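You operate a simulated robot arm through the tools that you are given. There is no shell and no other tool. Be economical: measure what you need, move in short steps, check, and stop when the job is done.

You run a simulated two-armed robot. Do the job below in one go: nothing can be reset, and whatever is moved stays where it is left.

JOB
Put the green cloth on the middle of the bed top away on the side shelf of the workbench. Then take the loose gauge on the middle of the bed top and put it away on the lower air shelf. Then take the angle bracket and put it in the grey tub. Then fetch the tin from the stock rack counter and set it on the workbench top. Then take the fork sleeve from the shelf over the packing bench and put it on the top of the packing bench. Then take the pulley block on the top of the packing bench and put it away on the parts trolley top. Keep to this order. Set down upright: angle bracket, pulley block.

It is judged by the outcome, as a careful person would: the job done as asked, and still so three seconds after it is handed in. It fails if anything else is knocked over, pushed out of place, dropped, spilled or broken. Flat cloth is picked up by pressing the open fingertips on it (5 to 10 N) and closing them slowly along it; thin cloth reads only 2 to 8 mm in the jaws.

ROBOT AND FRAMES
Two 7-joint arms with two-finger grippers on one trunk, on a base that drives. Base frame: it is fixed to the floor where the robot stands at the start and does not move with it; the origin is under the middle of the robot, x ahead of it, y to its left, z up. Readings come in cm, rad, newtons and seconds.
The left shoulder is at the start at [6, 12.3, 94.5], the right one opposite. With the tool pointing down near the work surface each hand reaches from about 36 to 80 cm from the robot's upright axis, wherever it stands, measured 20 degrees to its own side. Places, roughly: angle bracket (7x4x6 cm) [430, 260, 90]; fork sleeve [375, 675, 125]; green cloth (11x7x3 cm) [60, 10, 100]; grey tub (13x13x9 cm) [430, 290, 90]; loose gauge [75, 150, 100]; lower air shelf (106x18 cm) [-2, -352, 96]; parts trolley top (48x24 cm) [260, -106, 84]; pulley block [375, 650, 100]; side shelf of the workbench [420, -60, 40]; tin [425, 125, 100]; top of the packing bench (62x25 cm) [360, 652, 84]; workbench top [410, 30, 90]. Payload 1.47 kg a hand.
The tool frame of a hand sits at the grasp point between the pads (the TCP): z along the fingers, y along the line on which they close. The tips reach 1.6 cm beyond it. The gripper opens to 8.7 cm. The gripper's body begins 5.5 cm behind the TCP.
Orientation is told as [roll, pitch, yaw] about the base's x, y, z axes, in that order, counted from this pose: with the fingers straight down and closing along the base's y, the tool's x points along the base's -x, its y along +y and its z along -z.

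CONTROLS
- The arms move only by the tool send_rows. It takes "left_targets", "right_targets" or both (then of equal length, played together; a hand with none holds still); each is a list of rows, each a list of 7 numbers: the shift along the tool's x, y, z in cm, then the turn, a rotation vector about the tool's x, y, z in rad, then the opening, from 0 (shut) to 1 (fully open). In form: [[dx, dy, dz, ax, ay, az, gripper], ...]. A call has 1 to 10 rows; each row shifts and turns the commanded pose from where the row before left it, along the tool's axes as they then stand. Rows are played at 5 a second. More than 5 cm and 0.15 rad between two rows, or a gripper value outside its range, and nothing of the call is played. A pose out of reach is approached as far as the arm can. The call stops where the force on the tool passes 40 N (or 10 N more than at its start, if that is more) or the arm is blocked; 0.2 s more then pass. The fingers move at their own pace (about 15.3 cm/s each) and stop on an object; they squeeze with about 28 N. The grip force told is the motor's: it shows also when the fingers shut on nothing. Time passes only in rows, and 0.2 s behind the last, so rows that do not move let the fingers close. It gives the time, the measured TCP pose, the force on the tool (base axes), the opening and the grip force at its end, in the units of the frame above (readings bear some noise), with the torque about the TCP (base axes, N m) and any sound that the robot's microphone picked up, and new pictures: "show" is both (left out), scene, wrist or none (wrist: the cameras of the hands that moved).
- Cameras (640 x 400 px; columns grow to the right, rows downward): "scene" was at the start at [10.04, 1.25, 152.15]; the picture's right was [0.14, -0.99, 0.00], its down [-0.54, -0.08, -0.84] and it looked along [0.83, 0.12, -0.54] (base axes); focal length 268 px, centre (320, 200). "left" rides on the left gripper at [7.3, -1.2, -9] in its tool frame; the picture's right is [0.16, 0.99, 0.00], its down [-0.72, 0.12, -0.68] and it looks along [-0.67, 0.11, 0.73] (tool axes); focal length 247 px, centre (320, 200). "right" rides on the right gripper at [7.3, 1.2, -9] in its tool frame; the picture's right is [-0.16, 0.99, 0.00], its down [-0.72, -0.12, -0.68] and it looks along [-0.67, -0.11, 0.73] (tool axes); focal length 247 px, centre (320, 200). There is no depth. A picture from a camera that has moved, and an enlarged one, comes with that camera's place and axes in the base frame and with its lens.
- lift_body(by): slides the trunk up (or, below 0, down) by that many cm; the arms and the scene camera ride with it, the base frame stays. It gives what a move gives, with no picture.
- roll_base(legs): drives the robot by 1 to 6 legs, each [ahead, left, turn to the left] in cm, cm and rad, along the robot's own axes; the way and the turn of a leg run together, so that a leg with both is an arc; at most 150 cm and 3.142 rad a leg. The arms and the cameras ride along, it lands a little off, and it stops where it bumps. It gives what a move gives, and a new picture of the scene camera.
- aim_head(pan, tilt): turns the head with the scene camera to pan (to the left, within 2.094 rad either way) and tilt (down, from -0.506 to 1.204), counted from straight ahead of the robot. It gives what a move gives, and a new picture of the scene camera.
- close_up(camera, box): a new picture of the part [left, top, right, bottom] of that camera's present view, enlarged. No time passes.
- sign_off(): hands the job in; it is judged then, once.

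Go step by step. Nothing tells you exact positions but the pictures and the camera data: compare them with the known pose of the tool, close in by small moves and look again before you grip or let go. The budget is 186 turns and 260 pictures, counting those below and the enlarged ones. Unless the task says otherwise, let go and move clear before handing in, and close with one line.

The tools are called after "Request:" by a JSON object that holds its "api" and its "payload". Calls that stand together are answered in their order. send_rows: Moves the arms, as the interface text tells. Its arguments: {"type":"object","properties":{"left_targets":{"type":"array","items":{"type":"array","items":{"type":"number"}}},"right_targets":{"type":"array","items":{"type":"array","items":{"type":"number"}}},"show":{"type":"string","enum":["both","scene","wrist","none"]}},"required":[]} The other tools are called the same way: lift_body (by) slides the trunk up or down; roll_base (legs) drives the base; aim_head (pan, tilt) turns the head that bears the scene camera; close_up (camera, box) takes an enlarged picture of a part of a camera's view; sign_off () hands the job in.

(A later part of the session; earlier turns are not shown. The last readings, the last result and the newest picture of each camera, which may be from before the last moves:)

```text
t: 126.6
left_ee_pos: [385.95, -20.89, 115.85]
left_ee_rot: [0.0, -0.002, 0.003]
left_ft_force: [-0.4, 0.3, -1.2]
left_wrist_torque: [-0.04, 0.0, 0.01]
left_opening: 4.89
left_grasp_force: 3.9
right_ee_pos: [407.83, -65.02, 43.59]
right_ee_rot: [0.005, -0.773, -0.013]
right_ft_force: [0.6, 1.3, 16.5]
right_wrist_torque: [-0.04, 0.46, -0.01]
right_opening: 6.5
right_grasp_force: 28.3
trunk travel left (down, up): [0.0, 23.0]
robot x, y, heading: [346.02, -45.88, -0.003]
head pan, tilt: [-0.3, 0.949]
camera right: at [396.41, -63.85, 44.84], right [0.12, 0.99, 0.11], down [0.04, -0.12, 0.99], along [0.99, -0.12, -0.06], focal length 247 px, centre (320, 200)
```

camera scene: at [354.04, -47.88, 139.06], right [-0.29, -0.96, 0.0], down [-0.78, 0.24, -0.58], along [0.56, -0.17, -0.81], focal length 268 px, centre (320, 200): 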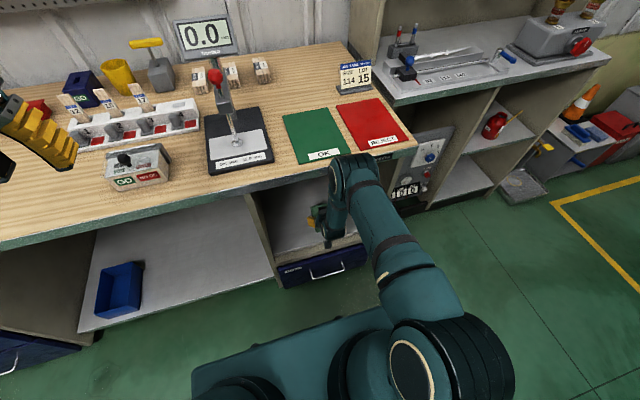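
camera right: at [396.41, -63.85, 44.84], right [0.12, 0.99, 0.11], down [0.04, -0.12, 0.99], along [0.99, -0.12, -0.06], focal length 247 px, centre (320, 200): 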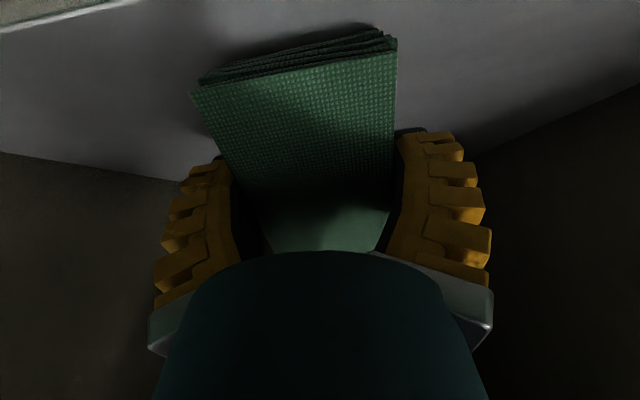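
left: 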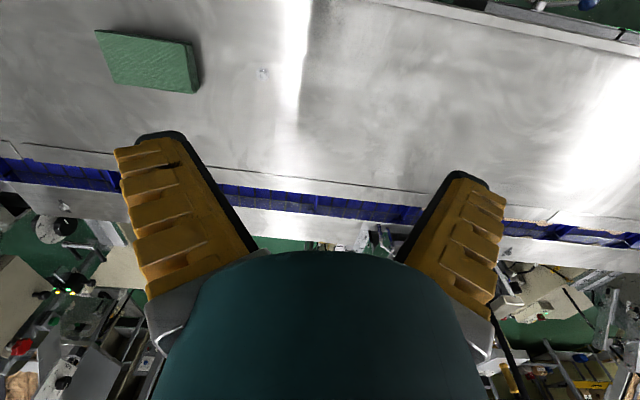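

Contact at 16 N: the near edge rests on the shelf. I'll ease up slightly and open.

Request:
{"api": "send_rows", "payload": {"right_targets": [[-0.1, 0, -0.1, 0, 0, 0, 0], [0, 0, 0, 0, 0, 0, 0.8], [0, 0, 0, 0, 0, 0, 1], [0, 0, 0, 0, 0, 0, 1]], "show": "wrist"}}

```text
t: 127.6
left_ee_pos: [386.06, -20.83, 115.75]
left_ee_rot: [0.0, 0.001, 0.002]
left_ft_force: [0.5, -0.2, -0.1]
left_wrist_torque: [0.0, -0.01, 0.03]
left_opening: 4.91
left_grasp_force: 3.5
right_ee_pos: [407.82, -64.97, 43.41]
right_ee_rot: [0.004, -0.766, -0.014]
right_ft_force: [-0.1, 0.2, 0.3]
right_wrist_torque: [0.0, -0.01, 0.02]
right_opening: 8.68
right_grasp_force: 0.1
trunk travel left (down, up): [0.0, 23.0]
robot x, y, heading: [346.1, -45.99, 0.001]
head pan, tilt: [-0.3, 0.949]
camera right: at [396.26, -63.88, 44.77], right [0.12, 0.99, 0.11], down [0.05, -0.12, 0.99], along [0.99, -0.12, -0.06], focal length 247 px, centre (320, 200)
```

right: 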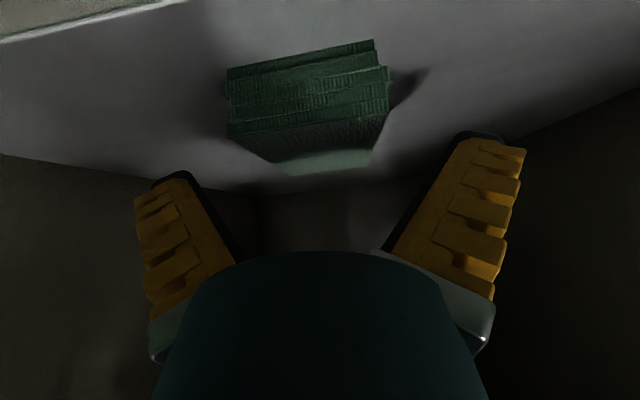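

The cloth lies flat on the side shelf. I'll withdraw the hand and back the robot out.

Request:
{"api": "send_rows", "payload": {"right_targets": [[-0.7, 0, -0.7, 0, 0, 0, 1], [-1.5, 0, -1.5, 0, 0, 0, 1]], "show": "none"}}

Request:
{"api": "roll_base", "payload": {"legs": [[-45, 0, 0]]}}

Request:
{"api": "close_up", "payload": {"camera": "right", "box": [160, 0, 480, 200]}}

```text
t: 128.2
left_ee_pos: [385.98, -20.94, 115.94]
left_ee_rot: [-0.002, 0.0, 0.002]
left_ft_force: [0.6, -0.8, -0.4]
left_wrist_torque: [0.0, -0.01, 0.01]
left_opening: 4.89
left_grasp_force: 4.1
right_ee_pos: [407.83, -65.0, 46.65]
right_ee_rot: [0.007, -0.769, -0.014]
right_ft_force: [-0.1, 0.1, 0.0]
right_wrist_torque: [0.0, 0.0, 0.02]
right_opening: 8.7
right_grasp_force: 0.0
trunk travel left (down, up): [0.0, 23.0]
robot x, y, heading: [345.71, -45.85, -0.003]
head pan, tilt: [-0.3, 0.949]
```

```text
t: 130.9
left_ee_pos: [340.45, -21.0, 115.7]
left_ee_rot: [-0.001, 0.001, -0.005]
left_ft_force: [-1.0, -0.2, 0.6]
left_wrist_torque: [0.01, -0.01, 0.01]
left_opening: 4.92
left_grasp_force: 3.7
right_ee_pos: [362.02, -65.42, 46.6]
right_ee_rot: [0.005, -0.768, -0.019]
right_ft_force: [1.2, 0.3, -0.1]
right_wrist_torque: [0.0, -0.02, -0.05]
right_opening: 8.71
right_grasp_force: 0.1
trunk travel left (down, up): [0.0, 23.0]
robot x, y, heading: [300.32, -45.6, -0.008]
head pan, tilt: [-0.3, 0.949]
camera scene: at [308.33, -47.81, 139.06], right [-0.3, -0.95, 0.0], down [-0.77, 0.25, -0.58], along [0.56, -0.18, -0.81], focal length 268 px, centre (320, 200)
```

scene: 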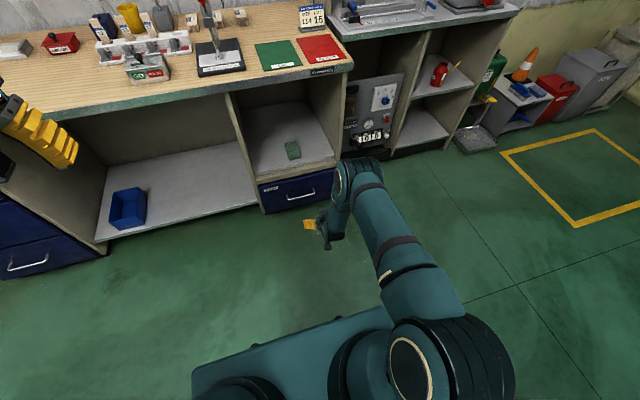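

```text
2.00 times, centred on (320, 100) of right
camera zoom: at [350.42, -64.11, 47.96], right [0.13, 0.98, 0.11], down [0.05, -0.12, 0.99], along [0.99, -0.12, -0.06], focal length 494 px, centre (320, 400)
```

zoom: 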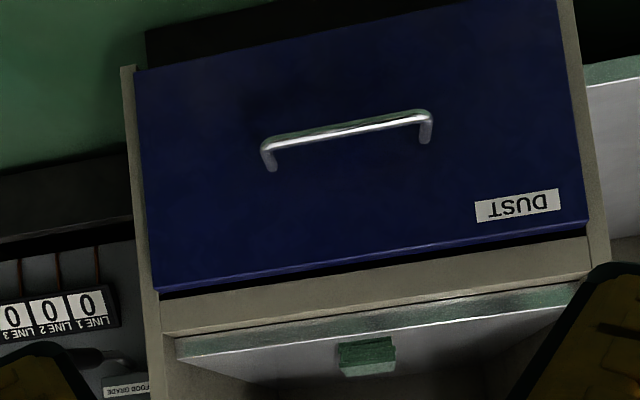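

Cloth is done. I'll restore the right arm to a travel pose, then head back around to the bed for the gauge.

Request:
{"api": "send_rows", "payload": {"right_targets": [[-3.4, 0, -3.4, 0, 0, 0, 0.5], [-3.4, 0, -3.4, 0, 0, 0, 0.5], [-3.4, 0, -3.4, 0, 0, 0, 0.5], [-3.4, 0, -3.4, 0, 0, 0, 0.5], [-3.4, 0, -3.4, 0, 0, 0, 0.5], [-3.4, 0, -3.4, 0, 0, 0, 0.5], [-3.4, 0, -3.4, 0, 0, 0, 0.5], [-3.4, 0, -3.4, 0, 0, 0, 0.5], [-3.4, 0, -3.4, 0, 0, 0, 0.5], [-3.4, 0, -3.4, 0, 0, 0, 0.5]], "show": "none"}}

Request:
{"api": "send_rows", "payload": {"right_targets": [[0, 0, 0, 0, 0.15, 0, 0.5], [0, 0, 0, 0, 0.15, 0, 0.5], [0, 0, 0, 0, 0.15, 0, 0.5], [0, 0, 0, 0, 0.15, 0, 0.5], [0, 0, 0, 0, 0.15, 0, 0.5], [4, 0, -2.5, 0, 0.02, 0, 0.5], [4, 0, -2.5, 0, 0, 0, 0.5], [4, 0, -2.5, 0, 0, 0, 0.5], [4, 0, -2.5, 0, 0, 0, 0.5]], "show": "none"}}

Request:
{"api": "lift_body", "payload": {"by": 10}}

Request:
{"api": "aim_head", "payload": {"pan": -1.6, "tilt": 0.5}}

```text
t: 133.1
left_ee_pos: [340.35, -21.04, 115.87]
left_ee_rot: [0.001, -0.002, -0.006]
left_ft_force: [0.6, -1.0, 0.2]
left_wrist_torque: [-0.01, 0.04, -0.02]
left_opening: 4.9
left_grasp_force: 4.1
right_ee_pos: [362.88, -65.62, 94.74]
right_ee_rot: [0.005, -0.766, -0.019]
right_ft_force: [0.3, -0.2, -0.2]
right_wrist_torque: [0.01, 0.0, -0.01]
right_opening: 4.93
right_grasp_force: 3.7
trunk travel left (down, up): [0.0, 23.0]
robot x, y, heading: [299.87, -45.48, -0.001]
head pan, tilt: [-0.3, 0.949]
```

```text
t: 135.1
left_ee_pos: [340.35, -21.05, 115.9]
left_ee_rot: [0.002, -0.001, -0.005]
left_ft_force: [0.3, 0.2, 0.7]
left_wrist_torque: [0.03, -0.03, -0.01]
left_opening: 4.91
left_grasp_force: 3.8
right_ee_pos: [346.99, -65.22, 104.6]
right_ee_rot: [0.003, 0.002, -0.015]
right_ft_force: [0.6, -0.1, -0.1]
right_wrist_torque: [-0.01, -0.01, 0.02]
right_opening: 4.91
right_grasp_force: 3.9
trunk travel left (down, up): [0.0, 23.0]
robot x, y, heading: [300.15, -45.82, -0.009]
head pan, tilt: [-0.3, 0.949]
```

```text
t: 136.5
left_ee_pos: [340.46, -21.16, 125.84]
left_ee_rot: [0.0, 0.0, -0.004]
left_ft_force: [0.3, -0.2, -0.5]
left_wrist_torque: [-0.03, -0.01, 0.02]
left_opening: 4.88
left_grasp_force: 4.2
right_ee_pos: [347.17, -65.27, 114.65]
right_ee_rot: [0.005, 0.002, -0.016]
right_ft_force: [0.8, -0.7, 0.0]
right_wrist_torque: [-0.01, 0.01, 0.01]
right_opening: 4.91
right_grasp_force: 4.4
trunk travel left (down, up): [-10.0, 13.0]
robot x, y, heading: [300.2, -45.69, -0.009]
head pan, tilt: [-0.3, 0.949]
```

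```text
t: 137.9
left_ee_pos: [340.43, -20.94, 125.86]
left_ee_rot: [0.0, 0.001, -0.006]
left_ft_force: [-0.3, 0.0, -0.1]
left_wrist_torque: [-0.03, -0.02, 0.04]
left_opening: 4.9
left_grasp_force: 4.2
right_ee_pos: [347.0, -65.26, 114.46]
right_ee_rot: [0.002, 0.001, -0.015]
right_ft_force: [-0.8, -1.0, -1.0]
right_wrist_torque: [0.0, -0.02, 0.01]
right_opening: 4.93
right_grasp_force: 4.4
trunk travel left (down, up): [-10.0, 13.0]
robot x, y, heading: [300.38, -45.65, -0.007]
head pan, tilt: [-1.6, 0.499]
camera scene: at [301.13, -54.71, 152.8], right [-1.0, 0.04, 0.0], down [0.02, 0.48, -0.88], along [-0.03, -0.88, -0.48], focal length 268 px, centre (320, 200)
```

scene: 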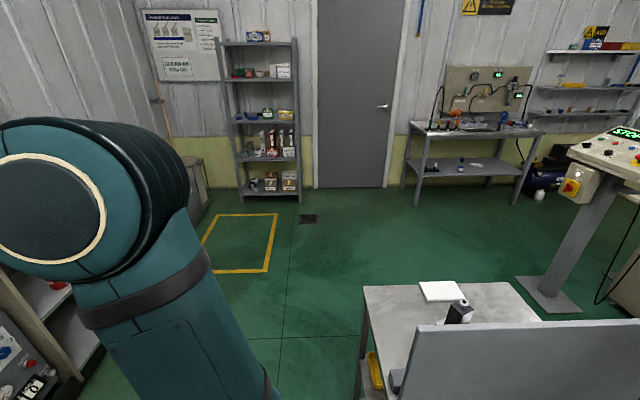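

Request:
{"api": "roll_base", "payload": {"legs": [[22, 0, 0.008], [0, -110, 0], [0, -92, 0], [-140, 0, 0]]}}

```text
t: 163.9
left_ee_pos: [222.19, -224.51, 125.79]
left_ee_rot: [0.0, -0.001, 0.019]
left_ft_force: [-0.9, 0.7, -0.4]
left_wrist_torque: [-0.03, -0.04, -0.02]
left_opening: 4.92
left_grasp_force: 4.2
right_ee_pos: [230.11, -268.57, 114.5]
right_ee_rot: [0.005, 0.002, 0.009]
right_ft_force: [-0.3, -0.3, 0.7]
right_wrist_torque: [0.02, -0.04, 0.01]
right_opening: 4.9
right_grasp_force: 3.7
trunk travel left (down, up): [-10.0, 13.0]
robot x, y, heading: [182.61, -249.77, 0.02]
head pan, tilt: [-1.6, 0.499]
camera scene: at [183.78, -259.16, 152.8], right [-1.0, 0.01, 0.0], down [0.01, 0.48, -0.88], along [-0.01, -0.88, -0.48], focal length 268 px, centre (320, 200)
```

scene: 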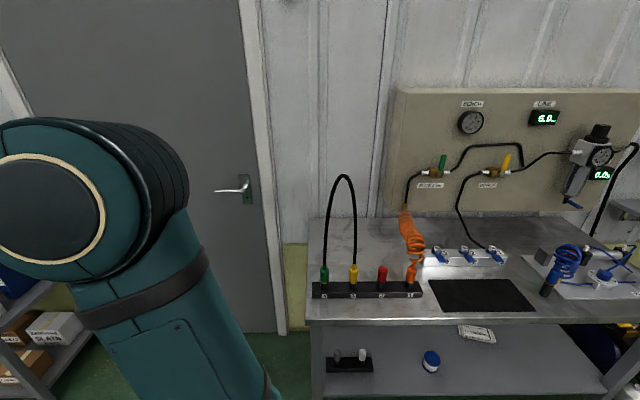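

Request:
{"api": "roll_base", "payload": {"legs": [[0, 1.5, -0.02], [-70, 0, 0]]}}

Request:
{"api": "roll_base", "payload": {"legs": [[-110, 0, 0]]}}

```text
t: 168.1
left_ee_pos: [153.94, -223.78, 125.85]
left_ee_rot: [0.0, -0.002, -0.015]
left_ft_force: [0.0, -0.4, -0.4]
left_wrist_torque: [-0.01, -0.03, -0.01]
left_opening: 4.91
left_grasp_force: 3.6
right_ee_pos: [160.18, -268.09, 114.58]
right_ee_rot: [0.004, 0.0, -0.027]
right_ft_force: [0.8, 0.1, 0.4]
right_wrist_torque: [0.02, -0.04, -0.04]
right_opening: 4.91
right_grasp_force: 3.7
trunk travel left (down, up): [-10.0, 13.0]
robot x, y, heading: [113.52, -247.92, -0.016]
head pan, tilt: [-1.6, 0.499]
camera scene: at [114.23, -257.09, 152.8], right [-1.0, 0.05, 0.0], down [0.02, 0.48, -0.88], along [-0.04, -0.88, -0.48], focal length 268 px, centre (320, 200)
```

scene: 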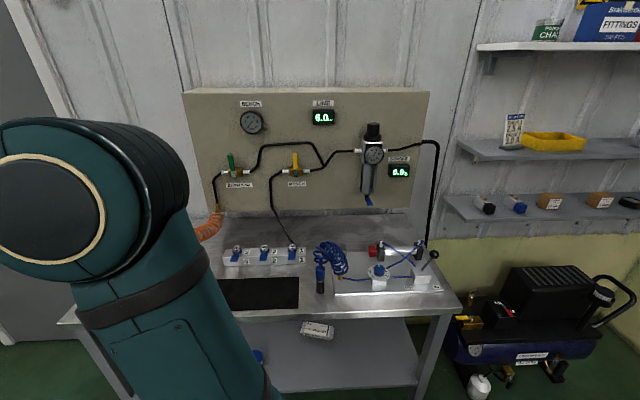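

```text
t: 173.8
left_ee_pos: [42.47, -222.08, 125.74]
left_ee_rot: [0.0, -0.002, -0.012]
left_ft_force: [0.8, 0.5, 0.6]
left_wrist_torque: [0.02, -0.01, -0.02]
left_opening: 4.89
left_grasp_force: 3.9
right_ee_pos: [48.91, -266.37, 114.61]
right_ee_rot: [0.003, 0.002, -0.018]
right_ft_force: [1.1, 0.1, 0.3]
right_wrist_torque: [-0.01, -0.06, -0.01]
right_opening: 4.92
right_grasp_force: 3.6
trunk travel left (down, up): [-10.0, 13.0]
robot x, y, heading: [2.44, -246.43, -0.011]
head pan, tilt: [-1.6, 0.499]
camera scene: at [3.01, -255.59, 152.8], right [-1.0, 0.04, 0.0], down [0.02, 0.48, -0.88], along [-0.03, -0.88, -0.48], focal length 268 px, centre (320, 200)
```

scene: 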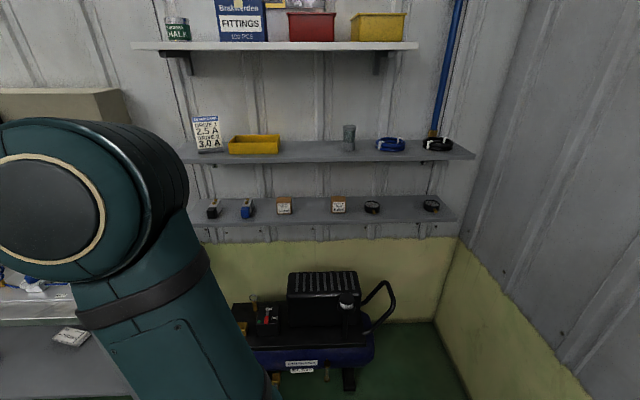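

Request:
{"api": "roll_base", "payload": {"legs": [[0, 0, 0.011], [0, 130, 0], [0, 130, 0]]}}

Request:
{"api": "aim_head", "payload": {"pan": 0.5, "tilt": 0.5}}

```text
t: 196.7
left_ee_pos: [44.46, 35.5, 125.87]
left_ee_rot: [-0.001, -0.001, -0.002]
left_ft_force: [-1.1, -0.1, -0.3]
left_wrist_torque: [-0.03, 0.01, -0.03]
left_opening: 4.89
left_grasp_force: 3.9
right_ee_pos: [51.28, -8.72, 114.53]
right_ee_rot: [0.003, 0.002, -0.013]
right_ft_force: [-0.5, 0.5, 0.6]
right_wrist_torque: [-0.02, 0.02, -0.02]
right_opening: 4.91
right_grasp_force: 4.4
trunk travel left (down, up): [-10.0, 13.0]
robot x, y, heading: [4.08, 10.87, -0.002]
head pan, tilt: [-1.6, 0.499]
camera scene: at [5.26, 1.69, 152.8], right [-1.0, 0.03, 0.0], down [0.02, 0.48, -0.88], along [-0.03, -0.88, -0.48], focal length 268 px, centre (320, 200)
```

scene: 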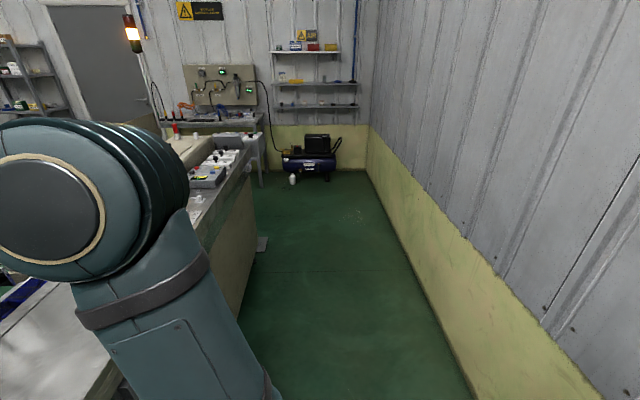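

```text
t: 198.7
left_ee_pos: [44.38, 35.55, 125.83]
left_ee_rot: [0.0, -0.001, -0.003]
left_ft_force: [1.3, -0.9, 0.2]
left_wrist_torque: [0.01, -0.03, 0.02]
left_opening: 4.9
left_grasp_force: 4.4
right_ee_pos: [51.27, -8.52, 114.45]
right_ee_rot: [0.004, 0.002, -0.013]
right_ft_force: [-0.4, -1.2, 0.4]
right_wrist_torque: [-0.01, 0.01, 0.02]
right_opening: 4.88
right_grasp_force: 3.9
trunk travel left (down, up): [-10.0, 13.0]
robot x, y, heading: [4.77, 10.69, -0.004]
head pan, tilt: [0.499, 0.499]
camera scene: at [13.54, 15.12, 152.8], right [0.48, -0.88, 0.0], down [-0.42, -0.23, -0.88], along [0.77, 0.42, -0.48], focal length 268 px, centre (320, 200)
```

scene: 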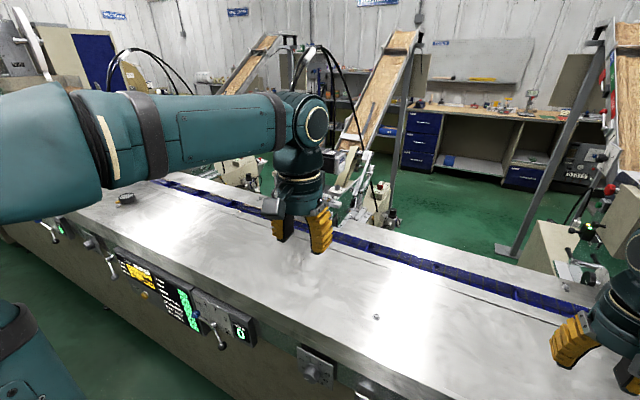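

Request:
{"api": "roll_base", "payload": {"legs": [[0, 105, 0.003]]}}

Request:
{"api": "aim_head", "payload": {"pan": 0.2, "tilt": 0.75}}

Request:
{"api": "close_up", "payload": {"camera": "left", "box": [0, 0, 640, 400]}}

```text
t: 208.3
left_ee_pos: [46.46, 140.0, 125.8]
left_ee_rot: [0.0, 0.001, -0.024]
left_ft_force: [-0.4, 0.0, 0.6]
left_wrist_torque: [0.01, -0.02, 0.03]
left_opening: 4.89
left_grasp_force: 3.7
right_ee_pos: [52.26, 95.71, 114.6]
right_ee_rot: [0.004, 0.0, -0.035]
right_ft_force: [-0.1, -0.6, -0.3]
right_wrist_torque: [0.05, -0.01, -0.01]
right_opening: 4.9
right_grasp_force: 3.6
trunk travel left (down, up): [-10.0, 13.0]
robot x, y, heading: [5.67, 116.17, -0.029]
head pan, tilt: [0.499, 0.499]
camera scene: at [15.09, 120.37, 152.8], right [0.46, -0.89, 0.0], down [-0.43, -0.22, -0.88], along [0.78, 0.4, -0.48], focal length 268 px, centre (320, 200)
```

scene: 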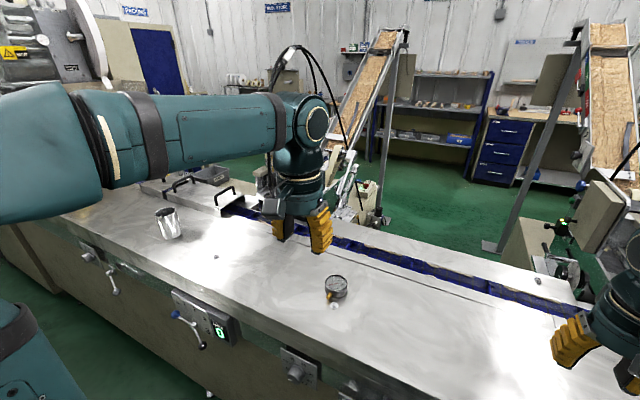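

```text
t: 209.1
left_ee_pos: [46.41, 140.1, 125.79]
left_ee_rot: [0.0, 0.001, -0.025]
left_ft_force: [-0.1, 0.1, -0.3]
left_wrist_torque: [0.0, 0.0, 0.01]
left_opening: 4.9
left_grasp_force: 3.8
right_ee_pos: [52.15, 95.78, 114.51]
right_ee_rot: [0.004, 0.002, -0.035]
right_ft_force: [0.2, 0.0, 0.3]
right_wrist_torque: [0.01, -0.01, 0.01]
right_opening: 4.91
right_grasp_force: 4.4
trunk travel left (down, up): [-10.0, 13.0]
robot x, y, heading: [5.73, 116.57, -0.025]
head pan, tilt: [0.201, 0.75]
camera scene: at [15.15, 117.66, 150.61], right [0.17, -0.98, 0.0], down [-0.67, -0.12, -0.73], along [0.72, 0.13, -0.68], focal length 268 px, centre (320, 200)
```

scene: 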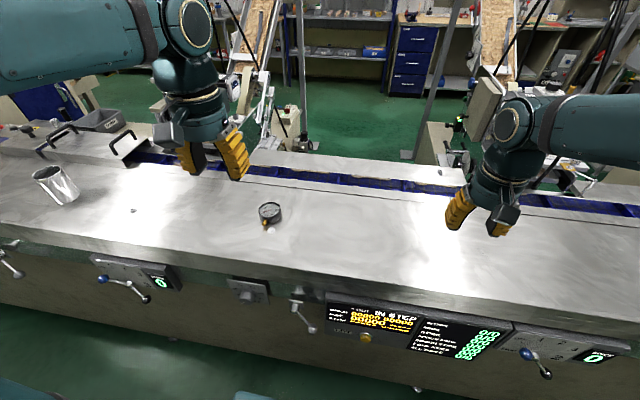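

```text
1.00 times, centred on (320, 200) of left (not enlarged: the box is as wide or as high as the picture)
camera zoom: at [39.1, 139.03, 134.81], right [-0.13, 0.99, 0.0], down [0.73, 0.1, 0.68], along [0.67, 0.09, -0.73], focal length 247 px, centre (320, 200)
```

zoom: 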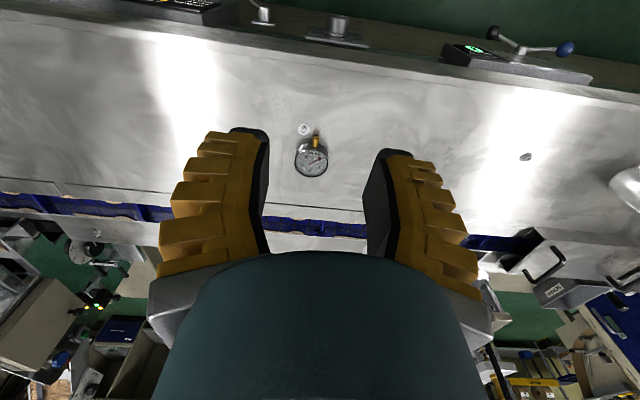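

Request:
{"api": "send_rows", "payload": {"left_targets": [[-4.5, 0.3, 0, 0, 0, 0, 1], [-4.5, 0.3, 0, 0, 0, 0, 1], [-4.5, 0.3, 0, 0, 0, 0, 1], [-4, 0, 0, 0, 0, 0.025, 1], [0, 0, 4.5, 0, 0, 0, 1], [0, 0, 4.5, 0, 0, 0, 1], [0, 0, 4.5, 0, 0, 0, 1], [0, 0, 4.5, 0, 0, 0, 1]], "show": "wrist"}}

Request:
{"api": "close_up", "payload": {"camera": "scene", "box": [220, 160, 320, 240]}}

```text
t: 210.9
left_ee_pos: [64.17, 140.31, 107.46]
left_ee_rot: [0.0, 0.0, -0.05]
left_ft_force: [0.0, 0.2, -0.8]
left_wrist_torque: [0.02, 0.03, -0.04]
left_opening: 8.69
left_grasp_force: 0.0
right_ee_pos: [52.28, 95.59, 114.61]
right_ee_rot: [0.004, 0.002, -0.034]
right_ft_force: [-0.2, 1.0, 0.4]
right_wrist_torque: [0.03, 0.0, -0.03]
right_opening: 4.89
right_grasp_force: 3.8
trunk travel left (down, up): [-10.0, 13.0]
robot x, y, heading: [5.74, 116.52, -0.026]
head pan, tilt: [0.201, 0.75]
camera left: at [56.73, 139.51, 116.58], right [-0.11, 0.99, 0.0], down [0.73, 0.08, 0.68], along [0.68, 0.07, -0.73], focal length 247 px, centre (320, 200)
```

left: 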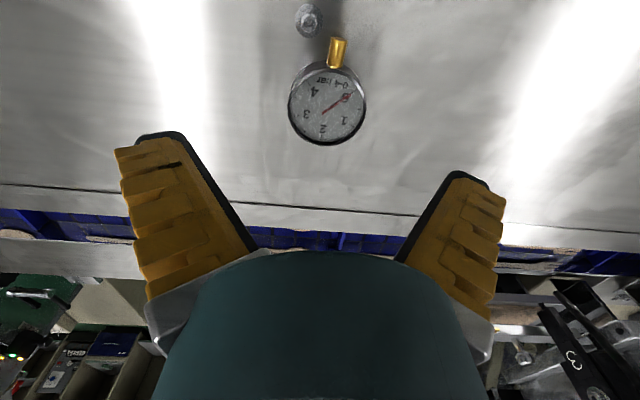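

```text
5.00 times, centred on (270, 200) of scene
camera zoom: at [15.23, 117.66, 150.6], right [0.17, -0.98, 0.0], down [-0.67, -0.12, -0.73], along [0.72, 0.13, -0.68], focal length 1338 px, centre (570, 200)
```

zoom: 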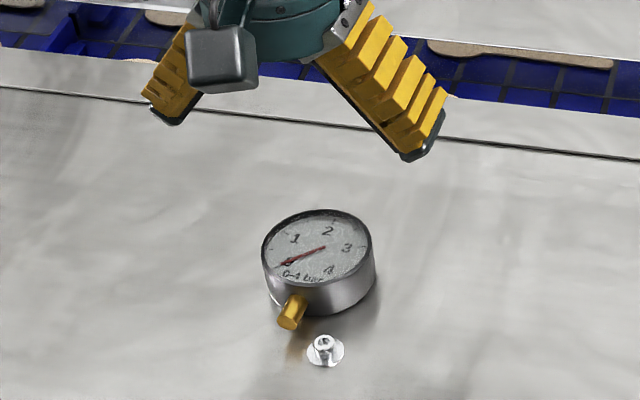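

Request:
{"api": "send_rows", "payload": {"left_targets": [[0.3, 0.4, 4, 0, 0, 0, 1], [0, 0, 4, 0, 0, 0, 1], [0, 0, 1.6, 0, 0, 0, 1], [0, 0, 0, 0, 0, 0, 1]], "show": "wrist"}}

Request:
{"api": "close_up", "payload": {"camera": "scene", "box": [220, 170, 320, 250]}}

```text
t: 211.9
left_ee_pos: [63.56, 140.92, 98.19]
left_ee_rot: [0.001, -0.001, -0.05]
left_ft_force: [0.2, -0.6, -0.4]
left_wrist_torque: [-0.02, 0.0, 0.02]
left_opening: 8.69
left_grasp_force: 0.1
right_ee_pos: [52.24, 95.58, 114.52]
right_ee_rot: [0.003, 0.003, -0.036]
right_ft_force: [0.7, 0.4, -0.1]
right_wrist_torque: [-0.01, 0.02, 0.02]
right_opening: 4.91
right_grasp_force: 3.8
trunk travel left (down, up): [-10.0, 13.0]
robot x, y, heading: [6.04, 116.41, -0.03]
head pan, tilt: [0.201, 0.75]
camera left: at [56.28, 140.1, 107.14], right [-0.11, 0.99, 0.0], down [0.73, 0.08, 0.68], along [0.68, 0.07, -0.73], focal length 247 px, centre (320, 200)
```

left: 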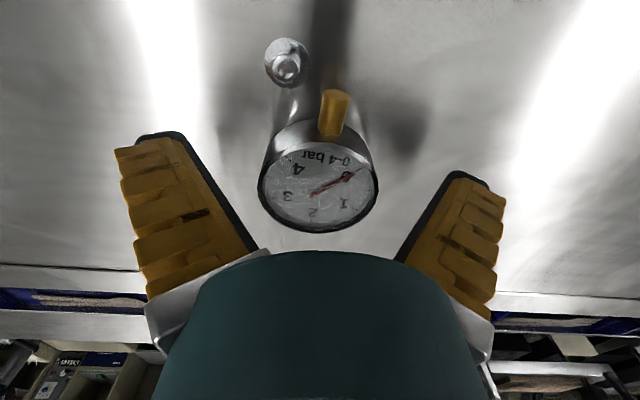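

```text
5.00 times, centred on (270, 210) of scene
camera zoom: at [15.14, 117.65, 150.61], right [0.17, -0.98, 0.0], down [-0.67, -0.12, -0.73], along [0.72, 0.13, -0.68], focal length 1338 px, centre (570, 150)
```

zoom: 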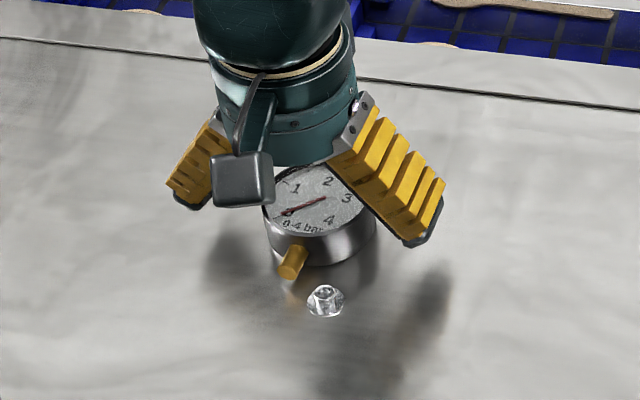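

Request:
{"api": "send_rows", "payload": {"left_targets": [[0, 0, 0.8, 0, 0, 0, 1], [0, 0, 0.6, 0, 0, 0, 1], [0, 0, 0, 0, 0, 0, 0.7], [0, 0, 0, 0, 0, 0, 0.4], [0, 0, 0, 0, 0, 0, 0.2], [0, 0, 0, 0, 0, 0, 0], [0, 0, 0, 0, 0, 0, 0]], "show": "wrist"}}

```text
t: 213.5
left_ee_pos: [63.59, 140.92, 96.8]
left_ee_rot: [0.0, 0.002, -0.052]
left_ft_force: [0.5, 0.2, 2.3]
left_wrist_torque: [-0.01, -0.12, 0.02]
left_opening: 6.0
left_grasp_force: 28.4
right_ee_pos: [52.29, 95.6, 114.68]
right_ee_rot: [0.002, 0.0, -0.034]
right_ft_force: [-0.4, -0.7, -0.1]
right_wrist_torque: [-0.01, 0.04, -0.02]
right_opening: 4.91
right_grasp_force: 3.6
trunk travel left (down, up): [-10.0, 13.0]
robot x, y, heading: [5.8, 116.02, -0.026]
head pan, tilt: [0.201, 0.75]
camera left: at [56.26, 140.14, 105.79], right [-0.11, 0.99, 0.0], down [0.73, 0.08, 0.68], along [0.68, 0.07, -0.73], focal length 247 px, centre (320, 200)
```

left: 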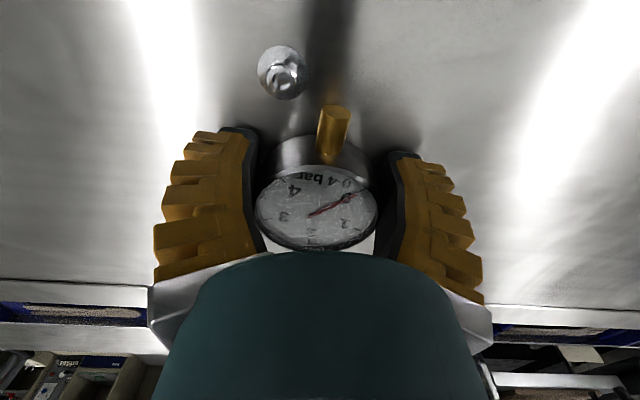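

Request:
{"api": "send_rows", "payload": {"left_targets": [[0, 0, -0.2, 0, 0, 0, 0], [0, 0, -0.3, 0, 0, 0, 0], [0, 0, -0.5, 0, 0, 0, 0], [0, 0, -1, 0, 0, 0, 0], [0, 0, -2, 0, 0, 0, 0], [0, 0, -3, 0, 0, 0, 0], [0, 0, -3.5, 0, 0, 0, 0], [0, 0, -3.5, 0, 0, 0, 0], [0, 0, -3, 0, 0, 0, 0], [0, 0, -2, 0, 0, 0, 0]], "show": "wrist"}}

```text
t: 215.7
left_ee_pos: [63.66, 140.98, 115.65]
left_ee_rot: [-0.001, 0.002, -0.049]
left_ft_force: [1.4, -0.8, -1.1]
left_wrist_torque: [-0.01, 0.01, 0.0]
left_opening: 5.98
left_grasp_force: 27.4
right_ee_pos: [52.3, 95.69, 114.75]
right_ee_rot: [0.004, 0.002, -0.033]
right_ft_force: [0.1, 0.2, -1.0]
right_wrist_torque: [-0.01, -0.01, -0.02]
right_opening: 4.92
right_grasp_force: 4.0
trunk travel left (down, up): [-10.0, 13.0]
robot x, y, heading: [5.76, 116.1, -0.029]
head pan, tilt: [0.201, 0.75]
camera left: at [56.39, 140.17, 124.73], right [-0.11, 0.99, 0.0], down [0.73, 0.08, 0.68], along [0.68, 0.07, -0.73], focal length 247 px, centre (320, 200)
```

left: 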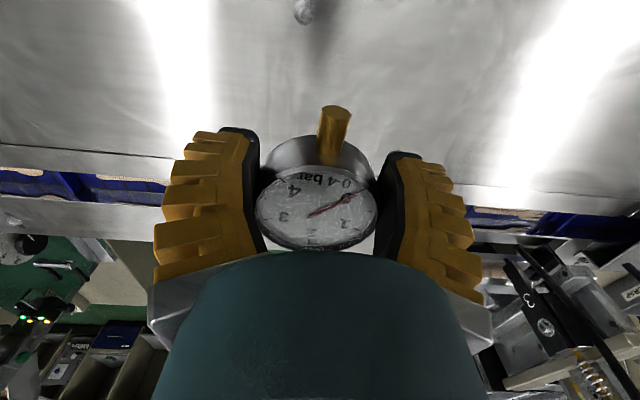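

Gauge is firmly held. I'll tuck it in, then strafe back toward the air shelf.

Request:
{"api": "send_rows", "payload": {"left_targets": [[1, 0, -1, 0, 0, 0, 0], [2, 0, -1.5, 0, 0, 0, 0], [3.5, 0, -2, 0, 0, 0, 0], [3.5, 0, -2, 0, 0, 0, 0], [3.5, 0, -2, 0, 0, 0, 0], [2, 0, -1, 0, 0, 0, 0], [1, 0, 0, 0, 0, 0, 0]], "show": "none"}}

Request:
{"api": "roll_base", "payload": {"legs": [[-10, 0, 0.027], [0, -100, 0], [0, -100, 0], [0, -100, 0]]}}

```text
t: 217.3
left_ee_pos: [47.0, 141.77, 125.35]
left_ee_rot: [0.0, 0.001, -0.05]
left_ft_force: [-0.8, -0.4, -0.7]
left_wrist_torque: [0.02, -0.03, 0.02]
left_opening: 5.97
left_grasp_force: 28.1
right_ee_pos: [52.17, 95.64, 114.55]
right_ee_rot: [0.004, 0.002, -0.035]
right_ft_force: [1.2, -0.5, -0.8]
right_wrist_torque: [0.03, -0.03, 0.0]
right_opening: 4.91
right_grasp_force: 3.8
trunk travel left (down, up): [-10.0, 13.0]
robot x, y, heading: [5.67, 116.11, -0.027]
head pan, tilt: [0.201, 0.75]
```

```text
t: 244.4
left_ee_pos: [38.15, -154.03, 125.32]
left_ee_rot: [-0.001, 0.002, 0.01]
left_ft_force: [0.2, -0.2, -0.8]
left_wrist_torque: [-0.02, 0.0, -0.03]
left_opening: 5.81
left_grasp_force: 27.8
right_ee_pos: [46.08, -199.57, 114.57]
right_ee_rot: [0.004, 0.003, 0.026]
right_ft_force: [-0.6, 0.9, -0.7]
right_wrist_torque: [-0.02, -0.01, 0.01]
right_opening: 4.91
right_grasp_force: 4.2
trunk travel left (down, up): [-10.0, 13.0]
robot x, y, heading: [-1.47, -182.13, 0.038]
head pan, tilt: [0.201, 0.75]
camera scene: at [7.7, -179.98, 150.6], right [0.23, -0.97, 0.0], down [-0.66, -0.16, -0.73], along [0.71, 0.17, -0.68], focal length 268 px, centre (320, 200)
```

scene: 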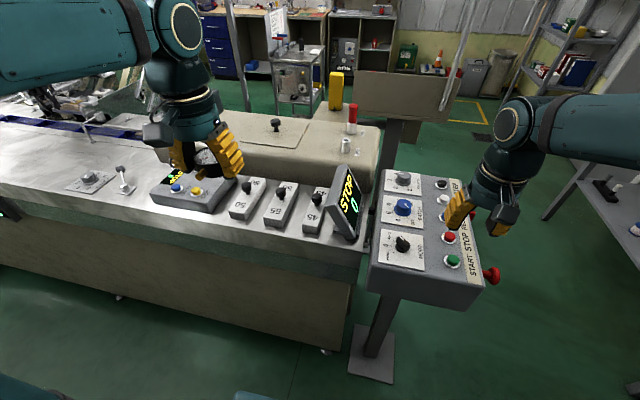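

Request:
{"api": "roll_base", "payload": {"legs": [[-14, 0, 0], [0, 0, -1.609]]}}

Request:
{"api": "aim_head", "payload": {"pan": 0, "tilt": 0.45}}

Request:
{"api": "close_up", "payload": {"camera": "left", "box": [0, 0, 640, 400]}}

```text
t: 249.6
left_ee_pos: [11.48, -222.67, 125.22]
left_ee_rot: [-0.001, -0.001, -1.579]
left_ft_force: [-1.1, -0.6, -1.2]
left_wrist_torque: [-0.01, 0.0, 0.02]
left_opening: 5.78
left_grasp_force: 28.0
right_ee_pos: [-34.32, -229.89, 114.59]
right_ee_rot: [0.003, 0.001, -1.564]
right_ft_force: [0.4, 0.2, 0.0]
right_wrist_torque: [0.0, 0.02, 0.02]
right_opening: 4.91
right_grasp_force: 3.9
trunk travel left (down, up): [-10.0, 13.0]
robot x, y, heading: [-15.92, -182.36, -1.554]
head pan, tilt: [0.201, 0.75]
camera scene: at [-13.71, -191.55, 150.6], right [-0.98, -0.21, 0.0], down [-0.15, 0.67, -0.73], along [0.16, -0.71, -0.68], focal length 268 px, centre (320, 200)
```

scene: 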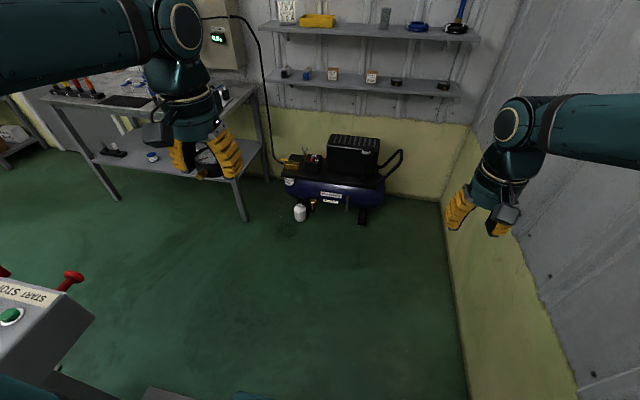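

```text
t: 250.4
left_ee_pos: [11.43, -222.65, 125.36]
left_ee_rot: [0.0, 0.001, -1.58]
left_ft_force: [1.1, 0.6, -1.5]
left_wrist_torque: [0.01, -0.01, -0.02]
left_opening: 5.73
left_grasp_force: 28.6
right_ee_pos: [-34.33, -229.73, 114.6]
right_ee_rot: [0.002, 0.002, -1.565]
right_ft_force: [0.3, 0.6, 0.4]
right_wrist_torque: [0.03, 0.0, -0.04]
right_opening: 4.91
right_grasp_force: 4.0
trunk travel left (down, up): [-10.0, 13.0]
robot x, y, heading: [-15.92, -182.52, -1.556]
head pan, tilt: [0.0, 0.45]
camera scene: at [-15.32, -192.65, 153.24], right [-1.0, -0.02, 0.0], down [-0.01, 0.44, -0.9], along [0.01, -0.9, -0.44], focal length 268 px, centre (320, 200)
```

scene: 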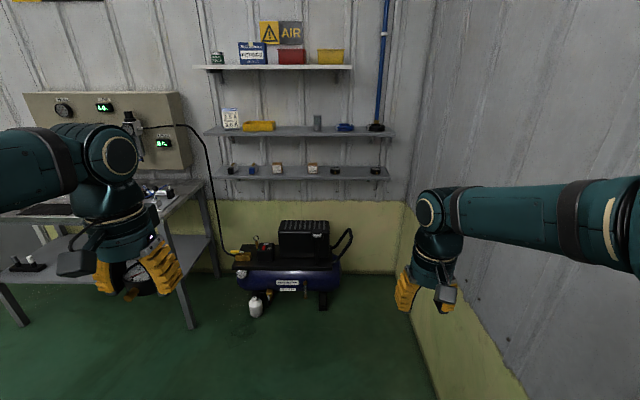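

```text
1.00 times, centred on (320, 200) of left (not enlarged: the box is as wide or as high as the picture)
camera zoom: at [10.27, -215.41, 134.29], right [0.99, 0.15, 0.0], down [0.11, -0.72, 0.68], along [0.1, -0.67, -0.73], focal length 247 px, centre (320, 200)
```

zoom: 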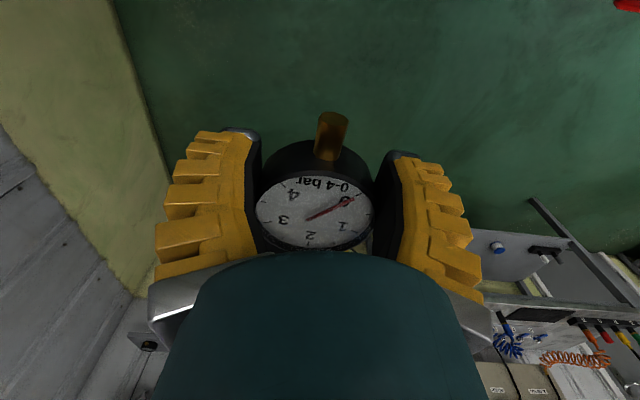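

The gauge is held but the opening creeps slowly, so I'll be prompt. I'll target the free gap at x≈1.3 on the lower shelf, and extend and tilt the hand first.

Request:
{"api": "send_rows", "payload": {"left_targets": [[-1, -0.4, 1, 0, 0, 0, 0], [-2, -0.8, 2, 0, 0, 0, 0], [-2.8, -1.2, 2.5, 0, 0, 0, 0], [-2.8, -1.2, 2.5, 0, 0, 0, 0], [-2.8, -1.2, 2.5, 0, 0, 0, 0], [-2.8, -1.2, 2.5, 0, 0, 0, 0], [-2.8, -1.2, 2.5, 0, 0, 0, 0], [-2.5, -0.8, 2, 0, 0, 0, 0], [-1.5, -0.5, 1.5, 0, 0, 0, 0], [-1, -0.4, 1, 0, 0, 0, 0]], "show": "none"}}

Request:
{"api": "send_rows", "payload": {"left_targets": [[0, 0, 0, 0, -0.1, 0, 0], [0, 0, 0, 0, -0.14, 0, 0], [0, 0, 0, 0, -0.14, 0, 0], [0, 0, 0, 0, -0.14, 0, 0], [0, 0, 0, 0, -0.14, 0, 0], [0, 0, 0, 0, -0.1, 0, 0]], "show": "wrist"}}

Request:
{"api": "roll_base", "payload": {"legs": [[75, 0, -0.015]]}}

```text
t: 252.6
left_ee_pos: [2.42, -244.71, 105.2]
left_ee_rot: [0.0, 0.0, -1.579]
left_ft_force: [-0.1, -0.1, -1.7]
left_wrist_torque: [0.02, 0.01, 0.02]
left_opening: 5.77
left_grasp_force: 28.1
right_ee_pos: [-34.41, -229.8, 114.55]
right_ee_rot: [0.003, 0.003, -1.565]
right_ft_force: [0.1, 0.8, 0.3]
right_wrist_torque: [0.01, -0.01, -0.01]
right_opening: 4.92
right_grasp_force: 4.0
trunk travel left (down, up): [-10.0, 13.0]
robot x, y, heading: [-15.62, -182.15, -1.551]
head pan, tilt: [0.0, 0.45]
```

```text
t: 254.0
left_ee_pos: [2.18, -244.65, 105.31]
left_ee_rot: [0.0, -0.76, -1.579]
left_ft_force: [0.2, -0.3, -0.9]
left_wrist_torque: [-0.01, 0.0, 0.0]
left_opening: 5.73
left_grasp_force: 28.1
right_ee_pos: [-34.31, -229.72, 114.51]
right_ee_rot: [0.005, 0.001, -1.565]
right_ft_force: [0.9, -0.1, 0.3]
right_wrist_torque: [-0.02, 0.0, 0.0]
right_opening: 4.92
right_grasp_force: 3.6
trunk travel left (down, up): [-10.0, 13.0]
robot x, y, heading: [-15.24, -182.29, -1.556]
head pan, tilt: [0.0, 0.45]
camera left: at [1.11, -233.17, 106.83], right [0.99, 0.11, -0.11], down [0.11, -0.06, 0.99], along [0.1, -0.99, -0.07], focal length 247 px, centre (320, 200)
```

left: 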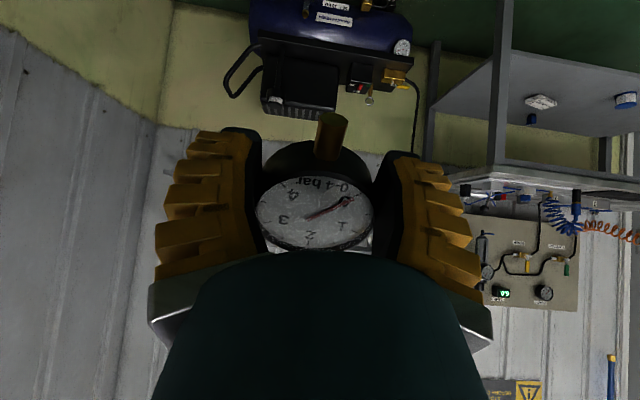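

```text
t: 258.1
left_ee_pos: [1.39, -320.29, 105.23]
left_ee_rot: [0.0, -0.76, -1.599]
left_ft_force: [0.7, -0.2, -0.1]
left_wrist_torque: [-0.01, 0.0, -0.01]
left_opening: 5.68
left_grasp_force: 28.3
right_ee_pos: [-34.89, -304.66, 114.56]
right_ee_rot: [0.004, 0.004, -1.585]
right_ft_force: [-0.1, 0.2, -0.4]
right_wrist_torque: [0.01, -0.01, -0.03]
right_opening: 4.9
right_grasp_force: 4.2
trunk travel left (down, up): [-10.0, 13.0]
robot x, y, heading: [-15.4, -257.76, -1.573]
head pan, tilt: [0.0, 0.45]
camera scene: at [-15.15, -267.93, 153.24], right [-1.0, 0.01, 0.0], down [0.0, 0.44, -0.9], along [0.0, -0.9, -0.44], focal length 268 px, centre (320, 200)
```

scene: 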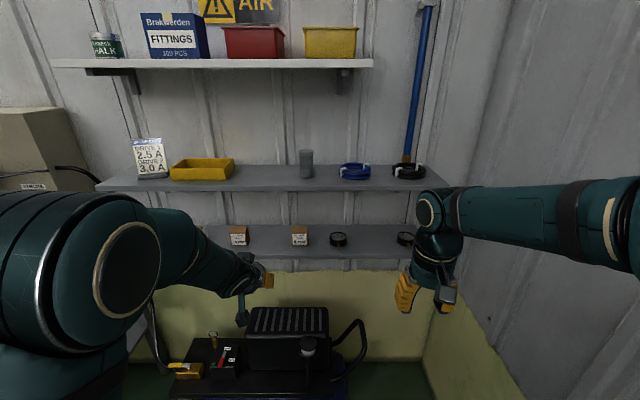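

Request:
{"api": "send_rows", "payload": {"left_targets": [[0, 0.6, 0, 0, 0, 0, 0], [0, 1, 0, 0, 0, 0, 0], [0, 0.7, 0, 0, 0, 0, 0]], "right_targets": [[4, 0, 0, 0, 0, 0, 0.5], [4, 0, 0, 0, 0, 0, 0.5], [4, 0, 0, 0, 0, 0, 0.5]], "show": "none"}}

Request:
{"api": "roll_base", "payload": {"legs": [[16, 0, 0.003]]}}

Request:
{"api": "close_up", "payload": {"camera": "left", "box": [0, 0, 640, 400]}}

```text
t: 258.9
left_ee_pos: [3.66, -320.16, 105.35]
left_ee_rot: [0.003, -0.76, -1.602]
left_ft_force: [0.5, 0.4, -1.2]
left_wrist_torque: [0.0, 0.03, 0.03]
left_opening: 5.72
left_grasp_force: 27.8
right_ee_pos: [-34.62, -292.37, 114.8]
right_ee_rot: [0.002, 0.003, -1.586]
right_ft_force: [-0.2, 0.4, 0.5]
right_wrist_torque: [-0.03, 0.03, 0.02]
right_opening: 4.9
right_grasp_force: 3.3
trunk travel left (down, up): [-10.0, 13.0]
robot x, y, heading: [-15.36, -258.04, -1.574]
head pan, tilt: [0.0, 0.45]
```

```text
t: 260.3
left_ee_pos: [3.88, -336.19, 105.3]
left_ee_rot: [0.0, -0.758, -1.597]
left_ft_force: [0.0, -0.7, -1.0]
left_wrist_torque: [0.0, 0.02, -0.03]
left_opening: 5.68
left_grasp_force: 27.6
right_ee_pos: [-34.52, -308.61, 114.61]
right_ee_rot: [0.003, 0.003, -1.584]
right_ft_force: [0.0, 0.1, -0.3]
right_wrist_torque: [0.04, 0.03, -0.01]
right_opening: 4.91
right_grasp_force: 4.2
trunk travel left (down, up): [-10.0, 13.0]
robot x, y, heading: [-15.35, -273.57, -1.571]
head pan, tilt: [0.0, 0.45]
camera scene: at [-15.17, -283.88, 153.23], right [-1.0, 0.0, 0.0], down [0.0, 0.44, -0.9], along [0.0, -0.9, -0.44], focal length 268 px, centre (320, 200)
```

scene: 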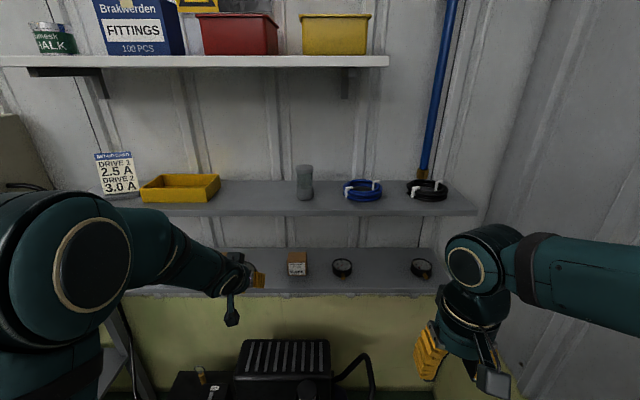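

```text
1.00 times, centred on (320, 200) of left (not enlarged: the box is as wide or as high as the picture)
camera zoom: at [2.98, -324.75, 106.75], right [0.99, 0.09, -0.11], down [0.11, -0.06, 0.99], along [0.08, -0.99, -0.07], focal length 247 px, centre (320, 200)
```

zoom: 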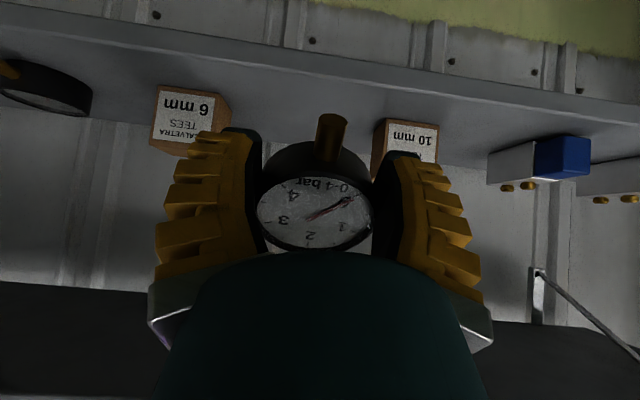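

Request:
{"api": "send_rows", "payload": {"left_targets": [[0, -0.4, 0, 0, 0, 0, 0], [0, -0.4, 0, 0, 0, 0, 0]], "show": "none"}}

Request:
{"api": "roll_base", "payload": {"legs": [[11, 0, 0]]}}

Request:
{"api": "close_up", "payload": {"camera": "left", "box": [0, 0, 640, 400]}}

```text
t: 260.9
left_ee_pos: [3.0, -336.03, 105.26]
left_ee_rot: [0.0, -0.759, -1.598]
left_ft_force: [0.2, 0.2, -0.6]
left_wrist_torque: [0.01, 0.02, 0.02]
left_opening: 5.71
left_grasp_force: 27.6
right_ee_pos: [-34.54, -308.45, 114.73]
right_ee_rot: [0.003, 0.002, -1.582]
right_ft_force: [0.4, 0.8, 0.0]
right_wrist_torque: [0.02, -0.01, 0.0]
right_opening: 4.91
right_grasp_force: 4.2
trunk travel left (down, up): [-10.0, 13.0]
robot x, y, heading: [-15.72, -273.36, -1.574]
head pan, tilt: [0.0, 0.45]
```

```text
t: 262.1
left_ee_pos: [3.02, -347.26, 105.27]
left_ee_rot: [0.001, -0.758, -1.598]
left_ft_force: [-0.2, 0.5, -1.0]
left_wrist_torque: [0.0, 0.04, 0.02]
left_opening: 5.71
left_grasp_force: 28.6
right_ee_pos: [-34.6, -319.71, 114.66]
right_ee_rot: [0.005, 0.003, -1.583]
right_ft_force: [0.8, 0.1, -0.9]
right_wrist_torque: [0.07, 0.01, 0.0]
right_opening: 4.91
right_grasp_force: 4.3
trunk travel left (down, up): [-10.0, 13.0]
robot x, y, heading: [-15.28, -284.37, -1.577]
head pan, tilt: [0.0, 0.45]
camera scene: at [-15.21, -295.01, 153.23], right [-1.0, 0.0, 0.0], down [0.0, 0.44, -0.9], along [0.0, -0.9, -0.44], focal length 268 px, centre (320, 200)
```

scene: 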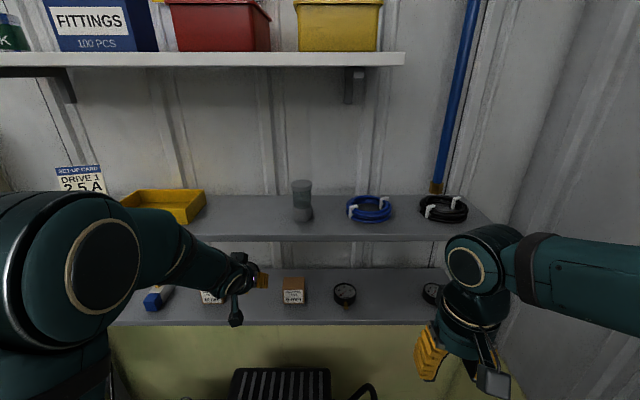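

```text
1.00 times, centred on (320, 200) of left (not enlarged: the box is as wide or as high as the picture)
camera zoom: at [2.07, -335.83, 106.72], right [0.99, 0.09, -0.11], down [0.11, -0.06, 0.99], along [0.08, -0.99, -0.07], focal length 247 px, centre (320, 200)
```

zoom: 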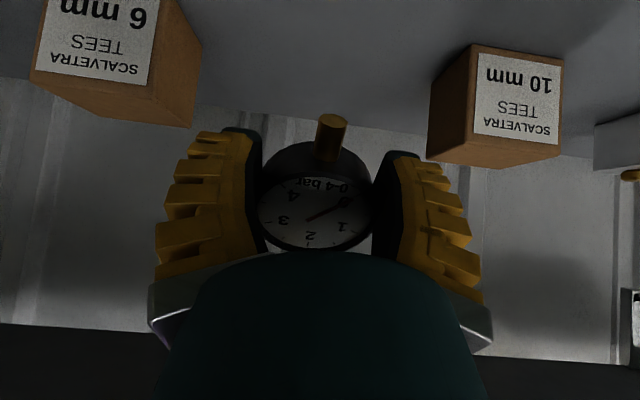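

Request:
{"api": "send_rows", "payload": {"left_targets": [[0.7, 0, 0.7, 0, 0, 0, 0], [0.9, 0, 0.9, 0, 0, 0, 0], [0.7, 0, 0.7, 0, 0, 0, 0], [0.3, 0, 0.3, 0, 0, 0, 0], [0, 0, 0, 0, 0, 0, 0]], "show": "wrist"}}

```text
t: 263.3
left_ee_pos: [2.81, -347.23, 101.53]
left_ee_rot: [0.0, -0.761, -1.6]
left_ft_force: [0.3, -0.3, -1.3]
left_wrist_torque: [0.01, 0.0, 0.02]
left_opening: 5.66
left_grasp_force: 28.0
right_ee_pos: [-34.61, -319.44, 114.56]
right_ee_rot: [0.004, 0.003, -1.583]
right_ft_force: [-1.0, 0.1, -0.2]
right_wrist_torque: [0.03, -0.03, 0.03]
right_opening: 4.9
right_grasp_force: 3.6
trunk travel left (down, up): [-10.0, 13.0]
robot x, y, heading: [-15.22, -284.46, -1.58]
head pan, tilt: [0.0, 0.45]
camera left: at [2.01, -335.64, 103.06], right [0.99, 0.09, -0.11], down [0.11, -0.06, 0.99], along [0.08, -0.99, -0.07], focal length 247 px, centre (320, 200)
```

left: 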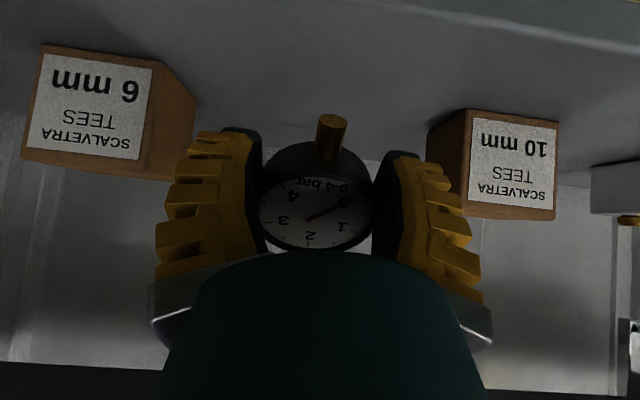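

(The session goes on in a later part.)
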